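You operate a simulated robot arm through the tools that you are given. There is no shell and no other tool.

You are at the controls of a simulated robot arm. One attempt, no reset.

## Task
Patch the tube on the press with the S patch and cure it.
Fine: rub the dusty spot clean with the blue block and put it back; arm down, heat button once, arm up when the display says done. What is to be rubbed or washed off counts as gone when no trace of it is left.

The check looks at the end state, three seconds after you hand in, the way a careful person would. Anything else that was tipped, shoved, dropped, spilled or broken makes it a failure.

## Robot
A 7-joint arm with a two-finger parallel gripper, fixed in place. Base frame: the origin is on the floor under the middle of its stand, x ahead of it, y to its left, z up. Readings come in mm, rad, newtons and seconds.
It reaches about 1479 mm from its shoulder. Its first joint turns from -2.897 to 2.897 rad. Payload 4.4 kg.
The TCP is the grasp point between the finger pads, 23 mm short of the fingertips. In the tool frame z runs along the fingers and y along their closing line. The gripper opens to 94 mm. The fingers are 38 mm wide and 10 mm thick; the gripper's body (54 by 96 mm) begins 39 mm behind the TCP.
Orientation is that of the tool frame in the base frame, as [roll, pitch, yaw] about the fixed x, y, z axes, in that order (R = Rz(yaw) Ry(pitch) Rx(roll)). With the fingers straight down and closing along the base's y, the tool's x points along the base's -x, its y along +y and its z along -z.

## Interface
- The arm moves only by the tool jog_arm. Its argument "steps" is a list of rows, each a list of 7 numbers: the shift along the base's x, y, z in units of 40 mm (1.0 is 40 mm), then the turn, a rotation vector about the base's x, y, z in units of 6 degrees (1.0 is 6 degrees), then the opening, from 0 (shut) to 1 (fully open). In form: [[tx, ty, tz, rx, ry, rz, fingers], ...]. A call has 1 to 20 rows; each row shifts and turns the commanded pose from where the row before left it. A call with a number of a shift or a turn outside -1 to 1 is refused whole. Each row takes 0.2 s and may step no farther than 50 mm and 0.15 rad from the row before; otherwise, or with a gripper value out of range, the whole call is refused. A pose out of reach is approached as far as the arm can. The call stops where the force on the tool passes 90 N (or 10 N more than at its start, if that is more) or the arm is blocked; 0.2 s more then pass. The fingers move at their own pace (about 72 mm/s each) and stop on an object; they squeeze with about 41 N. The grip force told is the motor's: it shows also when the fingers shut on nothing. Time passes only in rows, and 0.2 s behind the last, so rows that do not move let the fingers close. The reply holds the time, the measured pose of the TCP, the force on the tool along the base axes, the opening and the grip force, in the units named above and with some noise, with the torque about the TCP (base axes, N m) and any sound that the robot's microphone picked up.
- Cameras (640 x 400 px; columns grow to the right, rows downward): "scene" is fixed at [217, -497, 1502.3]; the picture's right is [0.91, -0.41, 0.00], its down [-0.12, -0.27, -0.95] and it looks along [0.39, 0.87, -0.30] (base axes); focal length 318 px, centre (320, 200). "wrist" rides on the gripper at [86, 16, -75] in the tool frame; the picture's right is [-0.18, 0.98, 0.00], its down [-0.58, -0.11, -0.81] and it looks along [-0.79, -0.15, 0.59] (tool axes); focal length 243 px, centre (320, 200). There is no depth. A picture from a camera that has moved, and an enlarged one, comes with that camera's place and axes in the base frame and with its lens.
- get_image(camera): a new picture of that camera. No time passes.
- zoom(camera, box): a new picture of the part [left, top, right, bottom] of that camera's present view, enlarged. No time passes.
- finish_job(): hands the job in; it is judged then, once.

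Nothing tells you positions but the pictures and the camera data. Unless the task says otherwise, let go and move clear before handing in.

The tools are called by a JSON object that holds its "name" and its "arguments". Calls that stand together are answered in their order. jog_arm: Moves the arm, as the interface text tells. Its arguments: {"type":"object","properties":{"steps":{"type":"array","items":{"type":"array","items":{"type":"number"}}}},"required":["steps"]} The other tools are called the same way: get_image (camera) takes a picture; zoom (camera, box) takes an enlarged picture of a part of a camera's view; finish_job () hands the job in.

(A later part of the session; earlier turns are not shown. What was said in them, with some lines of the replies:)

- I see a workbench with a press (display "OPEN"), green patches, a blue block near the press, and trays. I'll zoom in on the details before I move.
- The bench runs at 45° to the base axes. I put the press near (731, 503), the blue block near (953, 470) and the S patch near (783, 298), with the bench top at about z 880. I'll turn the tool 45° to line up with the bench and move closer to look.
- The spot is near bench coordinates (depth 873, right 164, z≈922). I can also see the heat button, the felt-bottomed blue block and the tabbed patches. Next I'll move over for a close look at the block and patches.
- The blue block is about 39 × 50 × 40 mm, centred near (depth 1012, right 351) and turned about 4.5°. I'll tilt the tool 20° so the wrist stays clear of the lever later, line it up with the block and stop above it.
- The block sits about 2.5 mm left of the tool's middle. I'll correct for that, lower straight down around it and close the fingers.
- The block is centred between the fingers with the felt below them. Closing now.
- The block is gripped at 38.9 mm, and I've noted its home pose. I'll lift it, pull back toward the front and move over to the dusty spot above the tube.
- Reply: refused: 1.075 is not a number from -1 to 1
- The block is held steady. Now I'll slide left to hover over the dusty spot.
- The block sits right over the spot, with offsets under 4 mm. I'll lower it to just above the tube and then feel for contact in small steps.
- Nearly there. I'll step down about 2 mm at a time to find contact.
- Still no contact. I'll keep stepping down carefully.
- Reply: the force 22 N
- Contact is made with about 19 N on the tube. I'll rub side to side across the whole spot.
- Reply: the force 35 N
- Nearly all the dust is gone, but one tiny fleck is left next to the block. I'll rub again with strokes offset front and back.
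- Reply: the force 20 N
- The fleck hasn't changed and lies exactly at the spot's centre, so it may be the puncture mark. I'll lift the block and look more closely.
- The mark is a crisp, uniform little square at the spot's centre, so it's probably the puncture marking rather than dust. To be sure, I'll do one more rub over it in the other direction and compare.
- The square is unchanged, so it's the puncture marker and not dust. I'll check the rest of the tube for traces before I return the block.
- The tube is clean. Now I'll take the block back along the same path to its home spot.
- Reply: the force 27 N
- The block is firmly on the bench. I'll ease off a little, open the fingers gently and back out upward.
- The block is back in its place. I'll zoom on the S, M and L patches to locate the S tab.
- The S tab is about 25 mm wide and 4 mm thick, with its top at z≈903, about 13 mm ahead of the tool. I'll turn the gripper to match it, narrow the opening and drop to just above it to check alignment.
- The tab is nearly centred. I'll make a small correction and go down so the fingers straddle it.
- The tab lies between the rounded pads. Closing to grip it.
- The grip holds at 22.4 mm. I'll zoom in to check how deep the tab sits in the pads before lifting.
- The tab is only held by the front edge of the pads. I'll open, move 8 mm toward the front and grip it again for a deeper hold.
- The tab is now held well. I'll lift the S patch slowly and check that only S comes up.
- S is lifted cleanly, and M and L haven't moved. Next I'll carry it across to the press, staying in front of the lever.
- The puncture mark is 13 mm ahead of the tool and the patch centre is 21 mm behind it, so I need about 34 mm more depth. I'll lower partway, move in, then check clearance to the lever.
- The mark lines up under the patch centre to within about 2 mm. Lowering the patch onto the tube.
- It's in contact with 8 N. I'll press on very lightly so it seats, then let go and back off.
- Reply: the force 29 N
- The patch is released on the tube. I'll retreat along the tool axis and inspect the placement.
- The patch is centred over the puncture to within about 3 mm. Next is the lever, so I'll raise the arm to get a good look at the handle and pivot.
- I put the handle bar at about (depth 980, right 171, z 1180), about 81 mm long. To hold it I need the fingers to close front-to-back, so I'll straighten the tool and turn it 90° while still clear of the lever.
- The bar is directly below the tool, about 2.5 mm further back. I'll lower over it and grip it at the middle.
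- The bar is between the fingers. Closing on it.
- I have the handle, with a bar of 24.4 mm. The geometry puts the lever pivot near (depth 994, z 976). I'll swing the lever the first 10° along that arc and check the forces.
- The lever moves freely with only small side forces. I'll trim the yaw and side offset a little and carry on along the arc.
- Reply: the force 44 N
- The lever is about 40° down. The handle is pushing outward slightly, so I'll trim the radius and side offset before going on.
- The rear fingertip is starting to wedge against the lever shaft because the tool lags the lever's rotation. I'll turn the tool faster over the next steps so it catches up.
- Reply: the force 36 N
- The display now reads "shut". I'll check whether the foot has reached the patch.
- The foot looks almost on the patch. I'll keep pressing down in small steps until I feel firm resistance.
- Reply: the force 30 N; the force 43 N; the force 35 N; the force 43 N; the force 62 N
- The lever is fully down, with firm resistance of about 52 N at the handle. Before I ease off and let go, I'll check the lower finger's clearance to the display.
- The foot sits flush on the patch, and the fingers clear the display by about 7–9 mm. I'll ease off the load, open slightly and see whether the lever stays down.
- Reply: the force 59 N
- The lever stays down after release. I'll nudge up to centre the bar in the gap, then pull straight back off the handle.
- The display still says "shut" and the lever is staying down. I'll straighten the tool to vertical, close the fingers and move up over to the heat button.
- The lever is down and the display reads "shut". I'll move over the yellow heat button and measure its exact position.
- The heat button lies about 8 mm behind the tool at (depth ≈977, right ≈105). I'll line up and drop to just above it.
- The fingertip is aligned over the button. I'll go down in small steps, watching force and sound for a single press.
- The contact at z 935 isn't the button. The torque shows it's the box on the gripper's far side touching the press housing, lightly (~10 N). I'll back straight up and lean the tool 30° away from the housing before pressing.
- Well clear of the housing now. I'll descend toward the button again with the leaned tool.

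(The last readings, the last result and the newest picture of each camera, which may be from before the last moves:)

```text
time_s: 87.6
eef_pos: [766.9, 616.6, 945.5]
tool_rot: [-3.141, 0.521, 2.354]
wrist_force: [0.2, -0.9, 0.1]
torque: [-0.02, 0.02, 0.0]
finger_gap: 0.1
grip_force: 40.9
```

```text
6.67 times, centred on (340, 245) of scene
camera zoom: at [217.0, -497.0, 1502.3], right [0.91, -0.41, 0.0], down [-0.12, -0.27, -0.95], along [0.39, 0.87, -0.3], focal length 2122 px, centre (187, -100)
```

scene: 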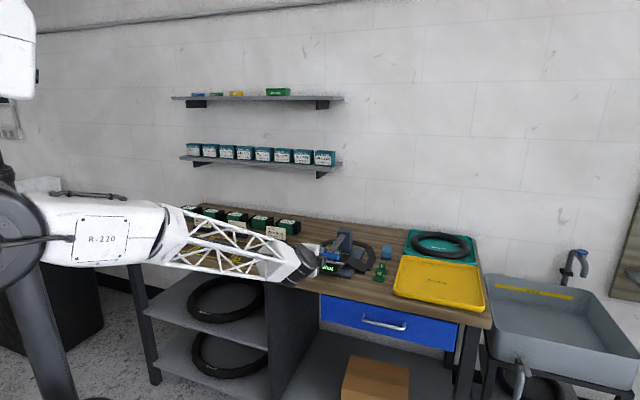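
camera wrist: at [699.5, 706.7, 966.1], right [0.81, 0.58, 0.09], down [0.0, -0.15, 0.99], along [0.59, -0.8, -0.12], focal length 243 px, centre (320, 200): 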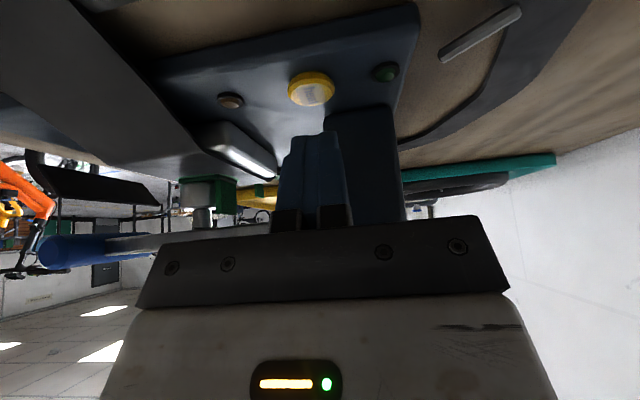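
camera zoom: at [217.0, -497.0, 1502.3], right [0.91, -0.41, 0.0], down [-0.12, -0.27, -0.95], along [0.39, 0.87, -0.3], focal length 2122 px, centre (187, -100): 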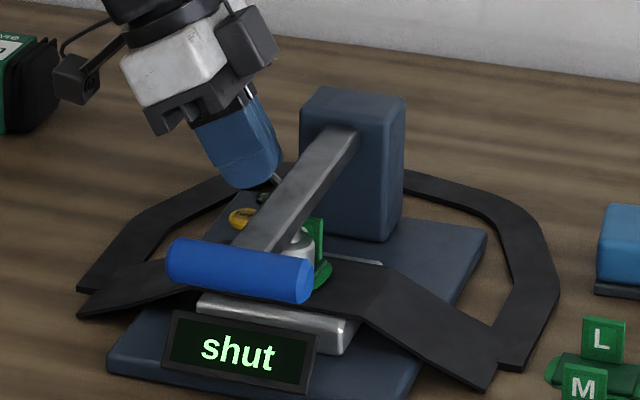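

{"name": "jog_arm", "arguments": {"steps": [[0.035, -0.035, -0.2, 0, 0, 0, 0], [0, 0, -0.15, 0, 0, 0, 0], [0, 0, 0, 0, 0, 0, 0]]}}

{"name": "zoom", "arguments": {"camera": "wrist", "box": [240, 60, 400, 180]}}

{"name": "zoom", "arguments": {"camera": "scene", "box": [310, 215, 370, 275]}}

```text
time_s: 88.4
eef_pos: [767.2, 615.8, 930.1]
tool_rot: [-3.138, 0.52, 2.356]
wrist_force: [-0.1, -1.1, -0.3]
torque: [0.04, -0.01, -0.02]
finger_gap: 0.0
grip_force: 40.9
```

```text
3.33 times, centred on (320, 120) of wrist
camera zoom: at [701.1, 704.3, 951.3], right [0.81, 0.58, 0.09], down [0.0, -0.15, 0.99], along [0.59, -0.8, -0.12], focal length 809 px, centre (320, 467)
```

zoom: 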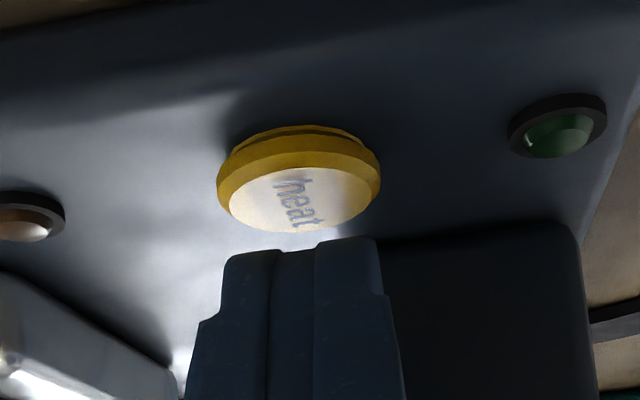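

```text
6.67 times, centred on (340, 245) of scene
camera zoom: at [217.0, -497.0, 1502.3], right [0.91, -0.41, 0.0], down [-0.12, -0.27, -0.95], along [0.39, 0.87, -0.3], focal length 2122 px, centre (187, -100)
```

zoom: 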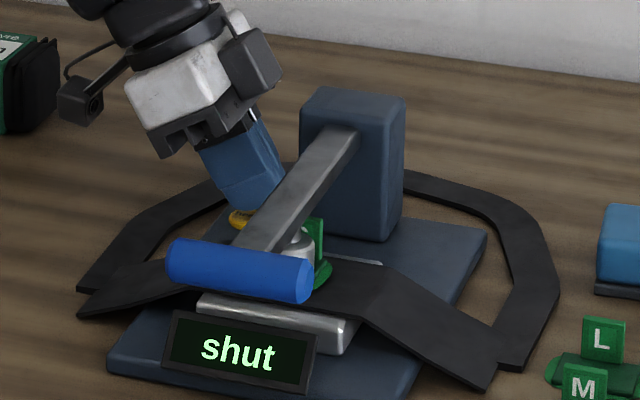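

The fingertip is now just above the button. Pressing down in 2 mm steps.

{"name": "jog_arm", "arguments": {"steps": [[0, 0, -0.05, 0, 0, 0, 0], [0, 0, -0.05, 0, 0, 0, 0], [0, 0, 0, 0, 0, 0, 0]]}}

{"name": "jog_arm", "arguments": {"steps": [[0, 0, -0.05, 0, 0, 0, 0], [0, 0, 0, 0, 0, 0, 0]]}}

{"name": "zoom", "arguments": {"camera": "wrist", "box": [240, 60, 400, 180]}}

{"name": "zoom", "arguments": {"camera": "scene", "box": [310, 215, 370, 275]}}

```text
time_s: 89.2
eef_pos: [769.8, 615.5, 927.1]
tool_rot: [-3.14, 0.52, 2.355]
wrist_force: [-0.3, 0.1, 2.6]
torque: [0.02, 0.02, 0.02]
finger_gap: 0.0
grip_force: 40.8
```

```text
time_s: 89.8
eef_pos: [769.5, 615.9, 925.7]
tool_rot: [-3.141, 0.522, 2.352]
wrist_force: [-1.0, 0.2, 5.3]
torque: [0.04, 0.05, -0.02]
finger_gap: 0.0
grip_force: 40.8
heard: click
```

```text
3.33 times, centred on (320, 120) of wrist
camera zoom: at [702.0, 704.6, 945.9], right [0.81, 0.58, 0.09], down [0.0, -0.15, 0.99], along [0.59, -0.8, -0.12], focal length 809 px, centre (320, 467)
```

zoom: 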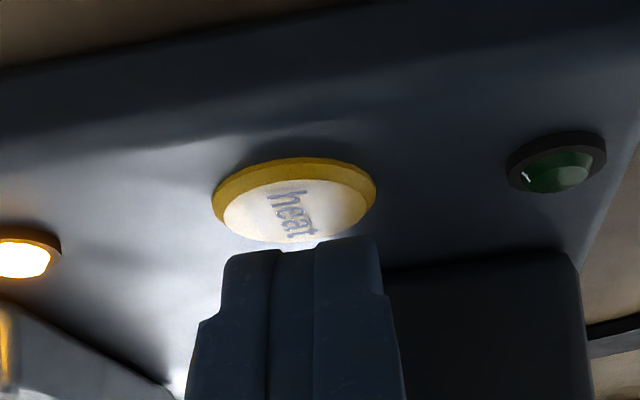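

```text
6.67 times, centred on (340, 245) of scene
camera zoom: at [217.0, -497.0, 1502.3], right [0.91, -0.41, 0.0], down [-0.12, -0.27, -0.95], along [0.39, 0.87, -0.3], focal length 2122 px, centre (187, -100)
```

zoom: 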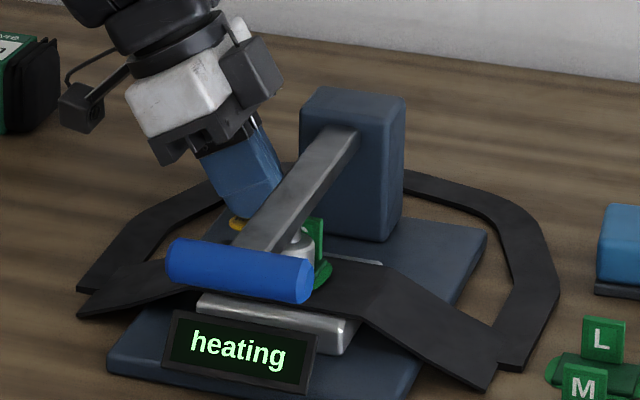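

I heard the click and the display says "heating", so the single press worked. I'll lift off straight up and move to a waiting pose in front of the handle while it cures.

{"name": "jog_arm", "arguments": {"steps": [[0, 0, 1.0, 0, 0, 0, 0], [0, 0, 1.0, 0, 0, 0, 0], [0, 0, 0.5, 0.707, 0.707, 0, 0], [0, 0, 0.5, 0.707, 0.707, 0, 0], [-0.386, -0.605, 0.17, 0.707, 0.707, 0, 0], [-0.386, -0.605, 0.17, 0.707, 0.707, 0, 0], [-0.386, -0.605, 0.17, 0.707, 0.707, 0, 0], [-0.386, -0.605, 0, 0.708, -0.708, 0, 0.35], [-0.386, -0.605, 0, 0.708, -0.708, 0, 0.35], [-0.386, -0.605, 0, 0.708, -0.708, 0, 0.35], [-0.386, -0.605, 0, 0.708, -0.708, 0, 0.35], [-0.386, -0.605, 0, 0.708, -0.708, 0, 0.35], [-0.386, -0.605, 0, 0.708, -0.708, 0, 0.35], [-0.386, -0.605, 0, 0.708, -0.708, 0, 0.35], [0, 0, 0, 0.708, -0.708, 0, 0.4], [0, 0, 0, 0.708, -0.708, 0, 0.4], [0, 0, 0, 0.708, -0.708, 0, 0.4], [0, 0, 0, 0.708, -0.708, 0, 0.4], [0, 0, 0, 0.708, -0.708, 0, 0.4]]}}

{"name": "get_image", "arguments": {"camera": "scene"}}

{"name": "get_image", "arguments": {"camera": "wrist"}}

```text
time_s: 93.8
eef_pos: [615.9, 372.4, 1065.6]
tool_rot: [1.885, 0.0, 2.359]
wrist_force: [0.8, 0.0, -0.1]
torque: [-0.01, 0.05, -0.03]
finger_gap: 37.7
grip_force: 0.1
```

```text
taken
```

scene: 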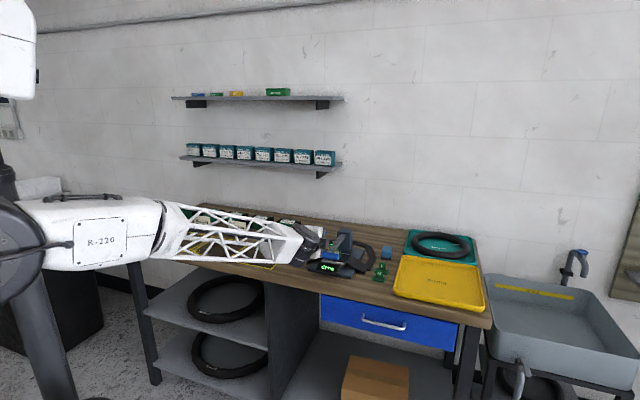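

```text
taken
camera wrist: at [507.3, 385.9, 1103.9], right [0.35, 0.08, 0.93], down [-0.15, -0.98, 0.14], along [0.93, -0.19, -0.33], focal length 243 px, centre (320, 200)
```

wrist: 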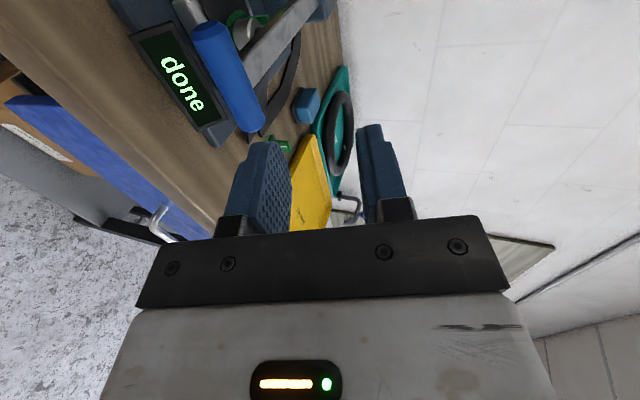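

The display already says "done", so I'll go back onto the handle straight away to raise the arm.

{"name": "jog_arm", "arguments": {"steps": [[0, 0, -0.9, 0, 0, 0, 0.36], [0, 0, -0.9, 0, 0, 0, 0.36], [0.5, 0.5, -0.23, 0, 0, 0, 0.36], [0.5, 0.5, -0.23, 0, 0, 0, 0.36], [0, 0, 0, 0, 0, 0, 0.36]]}}

{"name": "zoom", "arguments": {"camera": "wrist", "box": [180, 20, 400, 240]}}

```text
time_s: 95.0
eef_pos: [654.5, 412.8, 975.5]
tool_rot: [1.886, -0.002, 2.357]
wrist_force: [0.2, -0.5, 0.1]
torque: [-0.01, -0.02, -0.02]
finger_gap: 33.8
grip_force: 0.1
```

```text
1.82 times, centred on (290, 130) of wrist
camera zoom: at [547.1, 425.5, 1013.1], right [0.35, 0.08, 0.93], down [-0.15, -0.98, 0.15], along [0.93, -0.19, -0.33], focal length 441 px, centre (374, 327)
```

zoom: 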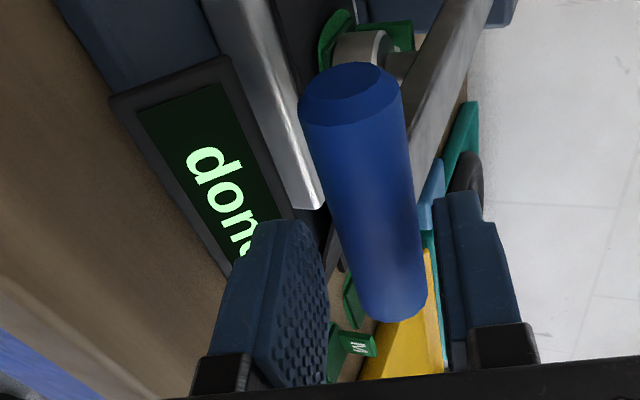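

{"name": "jog_arm", "arguments": {"steps": [[0.34, 0.34, -0.158, 0, 0, 0, 0.36], [0, 0, 0, 0, 0, 0, 0.36], [0, 0, 0, 0, 0, 0, 0.15], [0, 0, 0, 0, 0, 0, 0.15], [0, 0, 0, 0, 0, 0, 0.15]]}}

{"name": "zoom", "arguments": {"camera": "wrist", "box": [180, 20, 400, 240]}}

```text
time_s: 96.2
eef_pos: [669.9, 425.5, 970.6]
tool_rot: [1.886, -0.001, 2.357]
wrist_force: [5.3, -0.7, -0.4]
torque: [-0.12, -0.31, 0.01]
finger_gap: 24.2
grip_force: 45.7
```

```text
1.82 times, centred on (290, 130) of wrist
camera zoom: at [561.3, 438.9, 1007.5], right [0.35, 0.08, 0.93], down [-0.15, -0.98, 0.15], along [0.93, -0.19, -0.33], focal length 441 px, centre (374, 327)
```

zoom: 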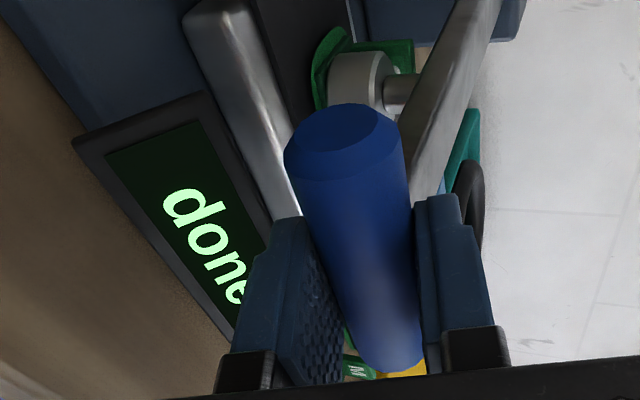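

The handle is gripped again. The points logged on the way down give the pivot as (1000.6, 956.7) with radius 227.7 mm. I'll raise the arm back along that arc, turning the tool with it.

{"name": "jog_arm", "arguments": {"steps": [[0.0258, 0.0258, 0.3875, -0.4249, 0.4249, 0, 0.15], [0.0454, 0.0454, 0.4053, -0.4249, 0.4249, 0, 0.15], [0.0659, 0.0659, 0.3995, -0.4249, 0.4249, 0, 0.15], [0, 0, 0, 0, 0, 0, 0.15]]}}

{"name": "zoom", "arguments": {"camera": "wrist", "box": [180, 0, 400, 220]}}

```text
time_s: 97.2
eef_pos: [674.0, 432.3, 1017.9]
tool_rot: [2.074, -0.002, 2.356]
wrist_force: [-10.5, -32.4, 7.3]
torque: [-0.43, -0.65, 0.16]
finger_gap: 24.4
grip_force: 45.3
```

```text
1.82 times, centred on (290, 110) of wrist
camera zoom: at [572.6, 450.9, 1067.3], right [0.47, 0.2, 0.86], down [-0.12, -0.95, 0.29], along [0.88, -0.24, -0.42], focal length 441 px, centre (374, 364)
```

zoom: 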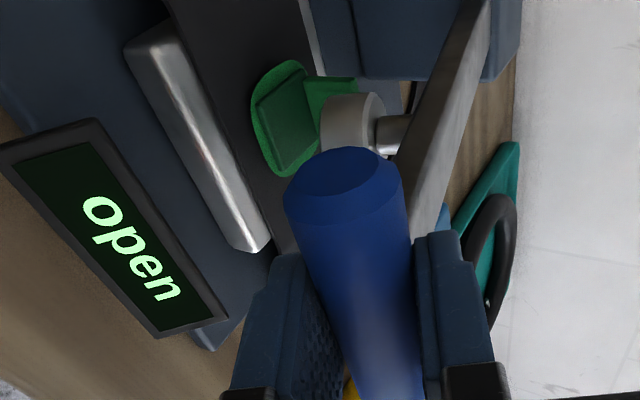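

The patch stayed on the tube and the display reads "open". I'll trim the radius by about 2 mm and keep raising.

{"name": "jog_arm", "arguments": {"steps": [[0.0647, 0.0399, 0.404, -0.4249, 0.4249, 0, 0.15], [0.1059, 0.1059, 0.382, -0.4249, 0.4249, 0, 0.15], [0.1248, 0.1248, 0.3703, -0.4249, 0.4249, 0, 0.15], [0.1435, 0.1435, 0.3565, -0.4249, 0.4249, 0, 0.15], [0, 0, 0, 0, 0, 0, 0.15]]}}

```text
time_s: 98.3
eef_pos: [686.5, 445.8, 1118.3]
tool_rot: [2.277, 0.007, 2.359]
wrist_force: [-54.4, -36.1, 58.8]
torque: [1.16, -1.17, 0.4]
finger_gap: 15.6
grip_force: 1.4
stopped in row 5: the force on the tool passed its limit at 359 N (the readings are from after the stop); the commanded pose is now the measured one
```

The force limit tripped and the bar has slipped out of the fingers. I'll look at the state before doing anything else.

{"name": "get_image", "arguments": {"camera": "wrist"}}

{"name": "get_image", "arguments": {"camera": "scene"}}

{"name": "zoom", "arguments": {"camera": "scene", "box": [290, 170, 400, 290]}}

{"name": "zoom", "arguments": {"camera": "wrist", "box": [180, 0, 400, 220]}}

```text
taken
camera wrist: at [593.3, 473.9, 1177.4], right [0.58, 0.33, 0.75], down [-0.07, -0.89, 0.45], along [0.81, -0.31, -0.49], focal length 243 px, centre (320, 200)
```

wrist: 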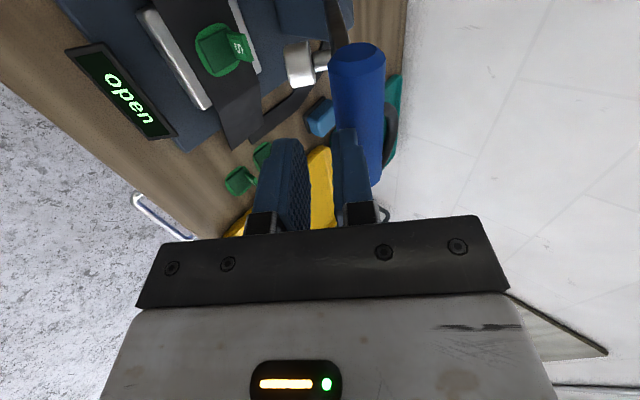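

```text
taken
```

scene: 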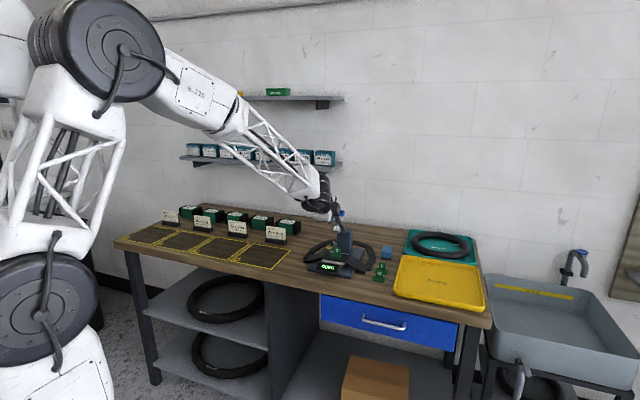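

```text
3.33 times, centred on (345, 230) of scene
camera zoom: at [217.0, -497.0, 1502.3], right [0.91, -0.41, 0.0], down [-0.12, -0.27, -0.95], along [0.39, 0.87, -0.3], focal length 1061 px, centre (237, 100)
```

zoom: 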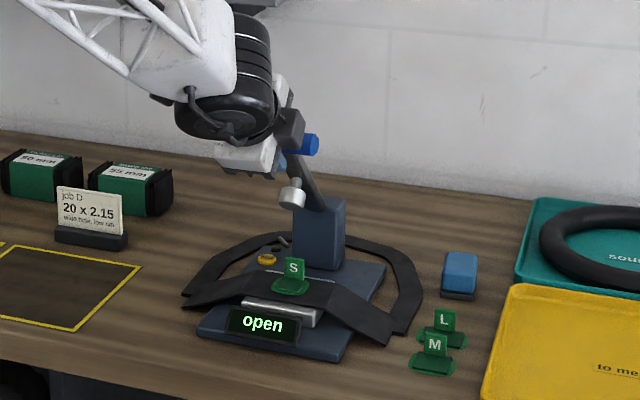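

```text
1.82 times, centred on (290, 110) of wrist
camera zoom: at [593.3, 473.9, 1177.4], right [0.58, 0.33, 0.75], down [-0.07, -0.89, 0.45], along [0.81, -0.31, -0.49], focal length 441 px, centre (374, 364)
```

zoom: 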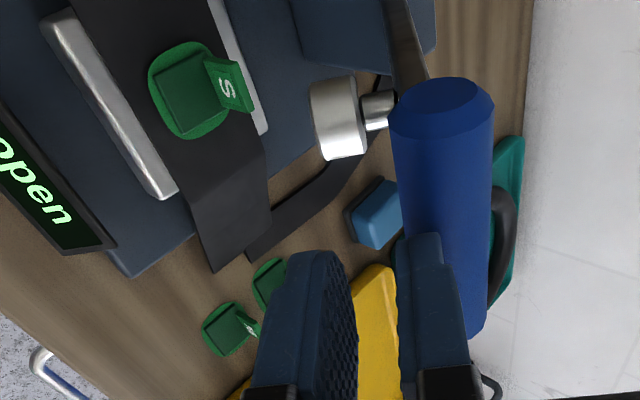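

{"name": "jog_arm", "arguments": {"steps": [[0, 0, 0, 0, 0, 0, 0.2]]}}

{"name": "zoom", "arguments": {"camera": "scene", "box": [300, 180, 370, 260]}}

{"name": "zoom", "arguments": {"camera": "wrist", "box": [250, 20, 410, 220]}}

```text
time_s: 98.7
eef_pos: [687.6, 447.3, 1120.5]
tool_rot: [2.276, 0.01, 2.359]
wrist_force: [-17.8, -9.6, 20.0]
torque: [0.43, -0.44, 0.17]
finger_gap: 19.7
grip_force: 1.1
stopped in row 1: the force on the tool passed its limit at 103 N (the readings are from after the stop); the commanded pose is now the measured one
```

```text
5.00 times, centred on (335, 220) of scene
camera zoom: at [217.0, -497.0, 1502.3], right [0.91, -0.41, 0.0], down [-0.12, -0.27, -0.95], along [0.39, 0.87, -0.3], focal length 1591 px, centre (245, 100)
```

zoom: 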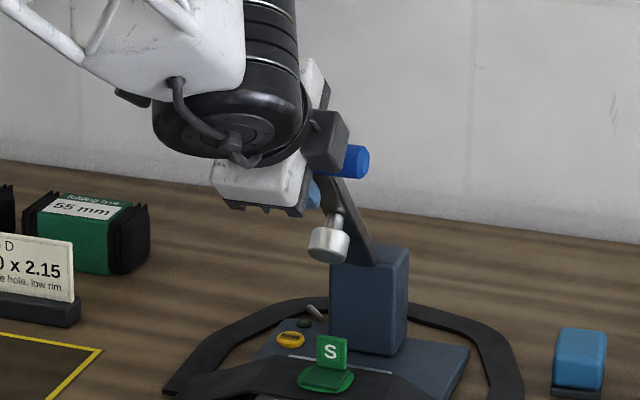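

```text
2.00 times, centred on (330, 120) of wrist
camera zoom: at [594.0, 474.5, 1178.5], right [0.58, 0.33, 0.75], down [-0.07, -0.89, 0.44], along [0.81, -0.31, -0.49], focal length 485 px, centre (300, 360)
```

zoom: 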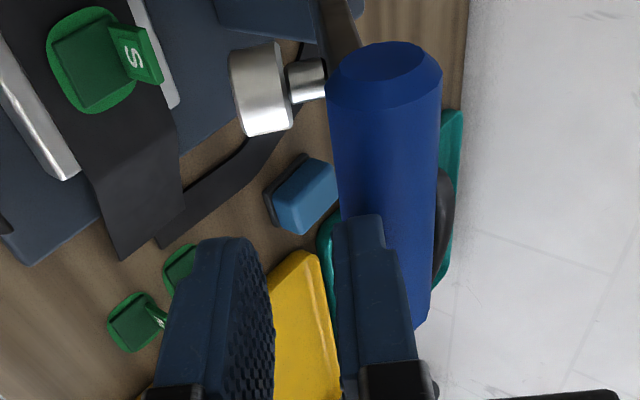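

The fingers have slid radially outward off the bar, the lever is resting at about 45°, and the patch and everything else look undisturbed. I'll back off gently and see whether the lever stays where it is.

{"name": "jog_arm", "arguments": {"steps": [[-0.07, -0.07, 0.08, 0, 0, 0, 0.2], [-0.07, -0.07, 0.08, 0, 0, 0, 0.2], [0, 0, 0, 0, 0, 0, 0.2]]}}

{"name": "zoom", "arguments": {"camera": "wrist", "box": [250, 20, 410, 220]}}

{"name": "zoom", "arguments": {"camera": "scene", "box": [290, 170, 400, 290]}}

```text
time_s: 99.5
eef_pos: [683.0, 440.8, 1123.2]
tool_rot: [2.278, 0.007, 2.358]
wrist_force: [-0.1, -0.1, -0.2]
torque: [-0.03, -0.05, 0.01]
finger_gap: 18.8
grip_force: 0.1
```

```text
2.00 times, centred on (330, 120) of wrist
camera zoom: at [589.2, 468.7, 1182.2], right [0.58, 0.33, 0.75], down [-0.07, -0.89, 0.45], along [0.81, -0.31, -0.49], focal length 485 px, centre (300, 360)
```

zoom: 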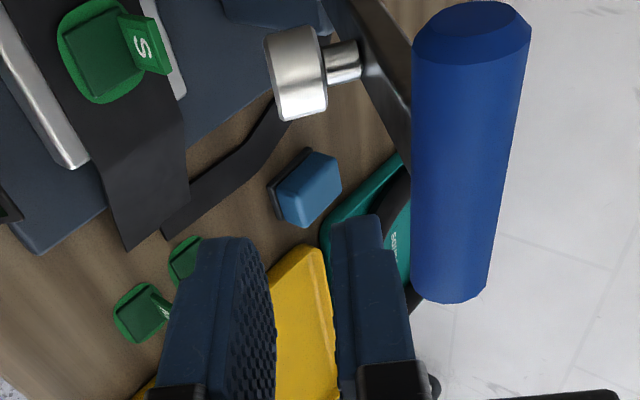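

```text
3.33 times, centred on (345, 230) of scene
camera zoom: at [217.0, -497.0, 1502.3], right [0.91, -0.41, 0.0], down [-0.12, -0.27, -0.95], along [0.39, 0.87, -0.3], focal length 1061 px, centre (237, 100)
```

zoom: 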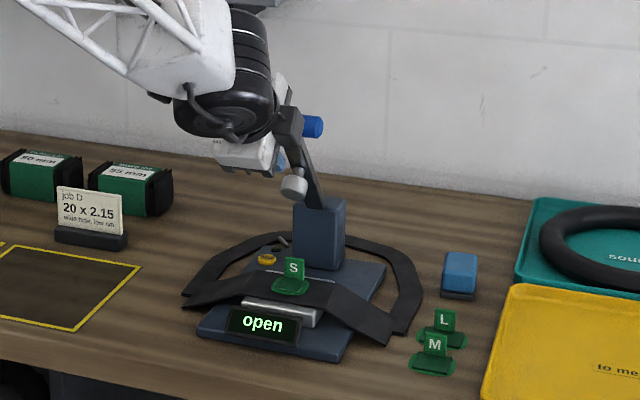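

Backing off freed it, and the lever is now rising on its own, damped by its spring. I'll stay clear toward the front and give it time.

{"name": "jog_arm", "arguments": {"steps": [[-0.2, -0.2, 0, 0, 0, 0, 0.2], [-0.3, -0.3, 0, 0, 0, 0, 0.2], [-0.3, -0.3, 0, 0, 0, 0, 0.2], [0, 0, 0, 0, 0, 0, 0.2], [0, 0, 0, 0, 0, 0, 0.2], [0, 0, 0, 0, 0, 0, 0.2]]}}

{"name": "zoom", "arguments": {"camera": "scene", "box": [290, 170, 400, 290]}}

{"name": "get_image", "arguments": {"camera": "wrist"}}

```text
time_s: 100.9
eef_pos: [650.3, 409.9, 1123.7]
tool_rot: [2.281, 0.008, 2.358]
wrist_force: [-0.1, 0.3, 0.8]
torque: [0.0, 0.0, -0.02]
finger_gap: 18.9
grip_force: 0.1
```

```text
3.33 times, centred on (345, 230) of scene
camera zoom: at [217.0, -497.0, 1502.3], right [0.91, -0.41, 0.0], down [-0.12, -0.27, -0.95], along [0.39, 0.87, -0.3], focal length 1061 px, centre (237, 100)
```

zoom: 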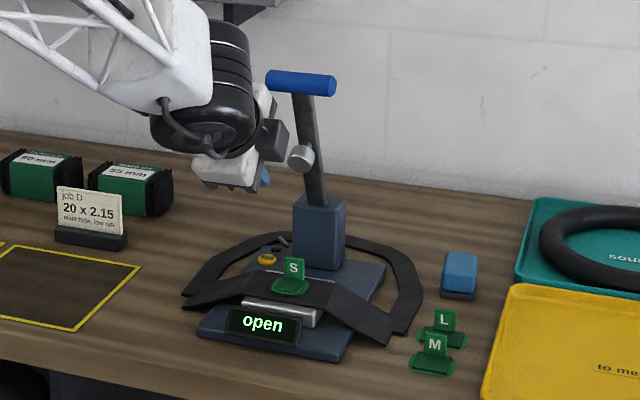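

```text
taken
camera wrist: at [556.2, 437.3, 1182.6], right [0.58, 0.33, 0.75], down [-0.07, -0.89, 0.45], along [0.81, -0.31, -0.49], focal length 243 px, centre (320, 200)
```

wrist: 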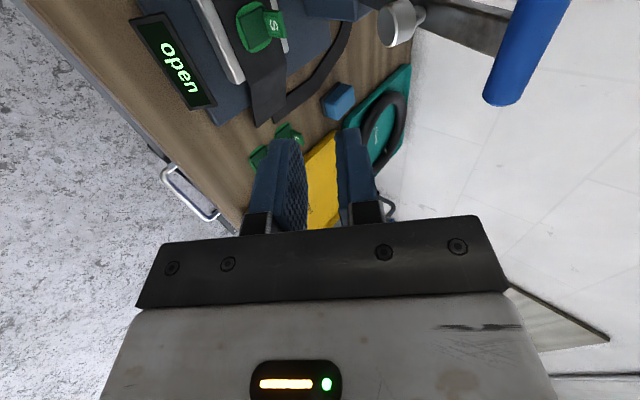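

The lever is still swinging up by itself. I'll back away further, straighten the tool and check that it reaches its original upright position.

{"name": "jog_arm", "arguments": {"steps": [[-0.3, -0.3, 0.3, -0.4, 0.4, 0, 0.2], [-0.3, -0.3, 0.5, -0.4, 0.4, 0, 0.2], [0, 0, 0.8, -0.4, 0.4, 0, 0.2], [0, 0, 0.8, -0.4, 0.4, 0, 0.2], [0, 0, 0.8, -0.4, 0.4, 0, 0.2], [0, 0, 0.8, -0.4, 0.4, 0, 0.2], [0, 0, 0, 0, 0, 0, 0.2]]}}

{"name": "get_image", "arguments": {"camera": "scene"}}

{"name": "zoom", "arguments": {"camera": "scene", "box": [290, 170, 400, 290]}}

{"name": "get_image", "arguments": {"camera": "wrist"}}

```text
time_s: 102.5
eef_pos: [627.7, 387.3, 1282.6]
tool_rot: [2.637, 0.008, 2.361]
wrist_force: [0.1, -0.7, -0.3]
torque: [0.0, 0.0, -0.02]
finger_gap: 18.6
grip_force: 0.1
```

```text
taken
```

scene: 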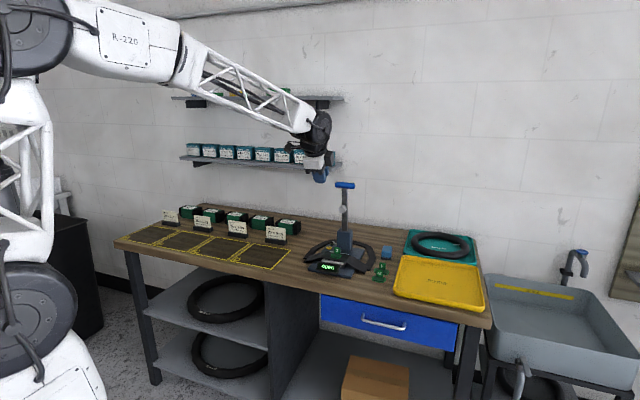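

```text
3.33 times, centred on (345, 230) of scene
camera zoom: at [217.0, -497.0, 1502.3], right [0.91, -0.41, 0.0], down [-0.12, -0.27, -0.95], along [0.39, 0.87, -0.3], focal length 1061 px, centre (237, 100)
```

zoom: 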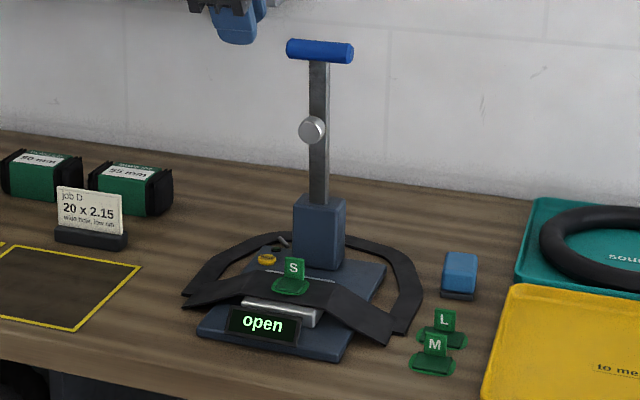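

```text
taken
camera wrist: at [548.7, 431.7, 1353.8], right [0.73, 0.48, 0.48], down [0.07, -0.75, 0.66], along [0.68, -0.45, -0.58], focal length 243 px, centre (320, 200)
```

wrist: 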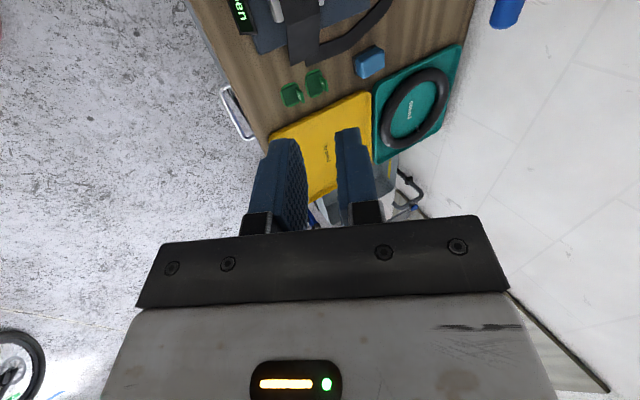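

The lever is fully upright again and the display reads "open". Before I hand in, I'll compare with the starting view: block, patches, press, lights and patch position.

{"name": "zoom", "arguments": {"camera": "scene", "box": [300, 225, 400, 295]}}

{"name": "zoom", "arguments": {"camera": "scene", "box": [280, 170, 440, 300]}}

{"name": "zoom", "arguments": {"camera": "scene", "box": [110, 190, 310, 280]}}

{"name": "zoom", "arguments": {"camera": "scene", "box": [320, 235, 360, 265]}}

```text
5.71 times, centred on (350, 260) of scene
camera zoom: at [217.0, -497.0, 1502.3], right [0.91, -0.41, 0.0], down [-0.12, -0.27, -0.95], along [0.39, 0.87, -0.3], focal length 1819 px, centre (149, -143)
```

zoom: 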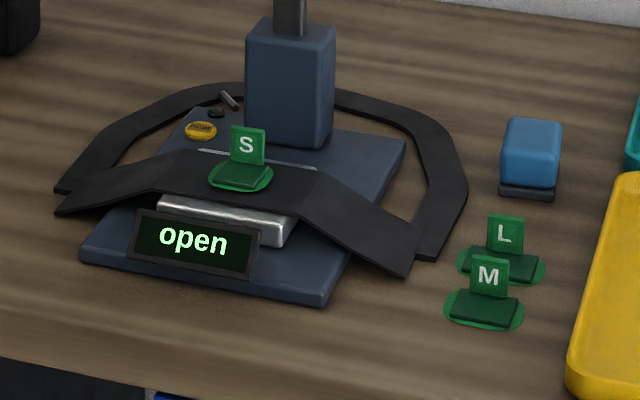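

```text
3.08 times, centred on (360, 235) of scene
camera zoom: at [217.0, -497.0, 1502.3], right [0.91, -0.41, 0.0], down [-0.12, -0.27, -0.95], along [0.39, 0.87, -0.3], focal length 979 px, centre (197, 92)
```

zoom: 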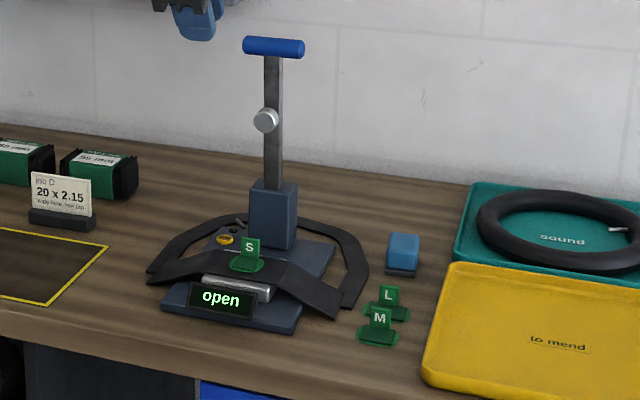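

```text
3.20 times, centred on (210, 235) of scene
camera zoom: at [217.0, -497.0, 1502.3], right [0.91, -0.41, 0.0], down [-0.12, -0.27, -0.95], along [0.39, 0.87, -0.3], focal length 1018 px, centre (672, 88)
```

zoom: 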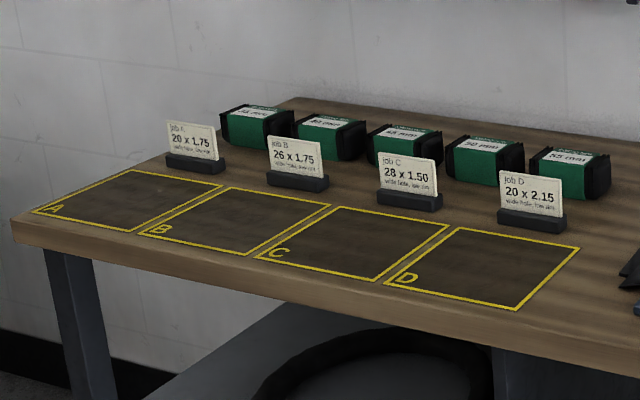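

```text
13.33 times, centred on (340, 250) of scene
camera zoom: at [217.0, -497.0, 1502.3], right [0.91, -0.41, 0.0], down [-0.12, -0.27, -0.95], along [0.39, 0.87, -0.3], focal length 4243 px, centre (53, -467)
```

zoom: 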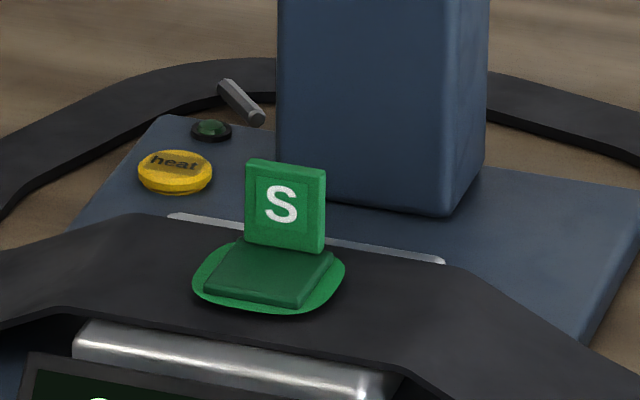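

The whole job is complete:
- **Dust and block:** the spot is clean and the block is back within about 2 mm of where it was.
- **Patch:** S is flat and centred over the puncture, after one button press that ran through to "done".
- **Arm and bench:** the press arm is fully up, nothing else has moved, and the gripper is empty and clear.

Handing in now.

{"name": "finish_job", "arguments": {}}

```text
The job is handed in.
```

I patched the tube on the press with the S patch, cured it and handed the job in. I haven't seen the check's result.

- **Cleaning:** I rubbed the dusty spot clean with the blue block. One small, crisp light square stayed at its centre through repeated rubbing. I took it for the puncture mark, and the patch now covers it.
- **Block:** it is back in its place, about 2 mm from where it started.
- **Patch:** S sits flat on the tube, within about 3 mm of the mark. M and L haven't moved.
- **Cure:** with the arm down, I pressed the heat button once (one click). The display went from "heating" to "done" before I raised the arm.
- **Arm up:** partway up, the handle slipped out of the gripper and the force briefly peaked at 359 N. When I backed off, the arm swung up on its own to its starting position. In the pictures afterwards the press, patch and everything else on the bench looked undisturbed.
- **Housing contact:** before the button press, the gripper briefly touched the press housing at about 10 N. It left no visible mark.

The gripper was empty and clear when I handed in.
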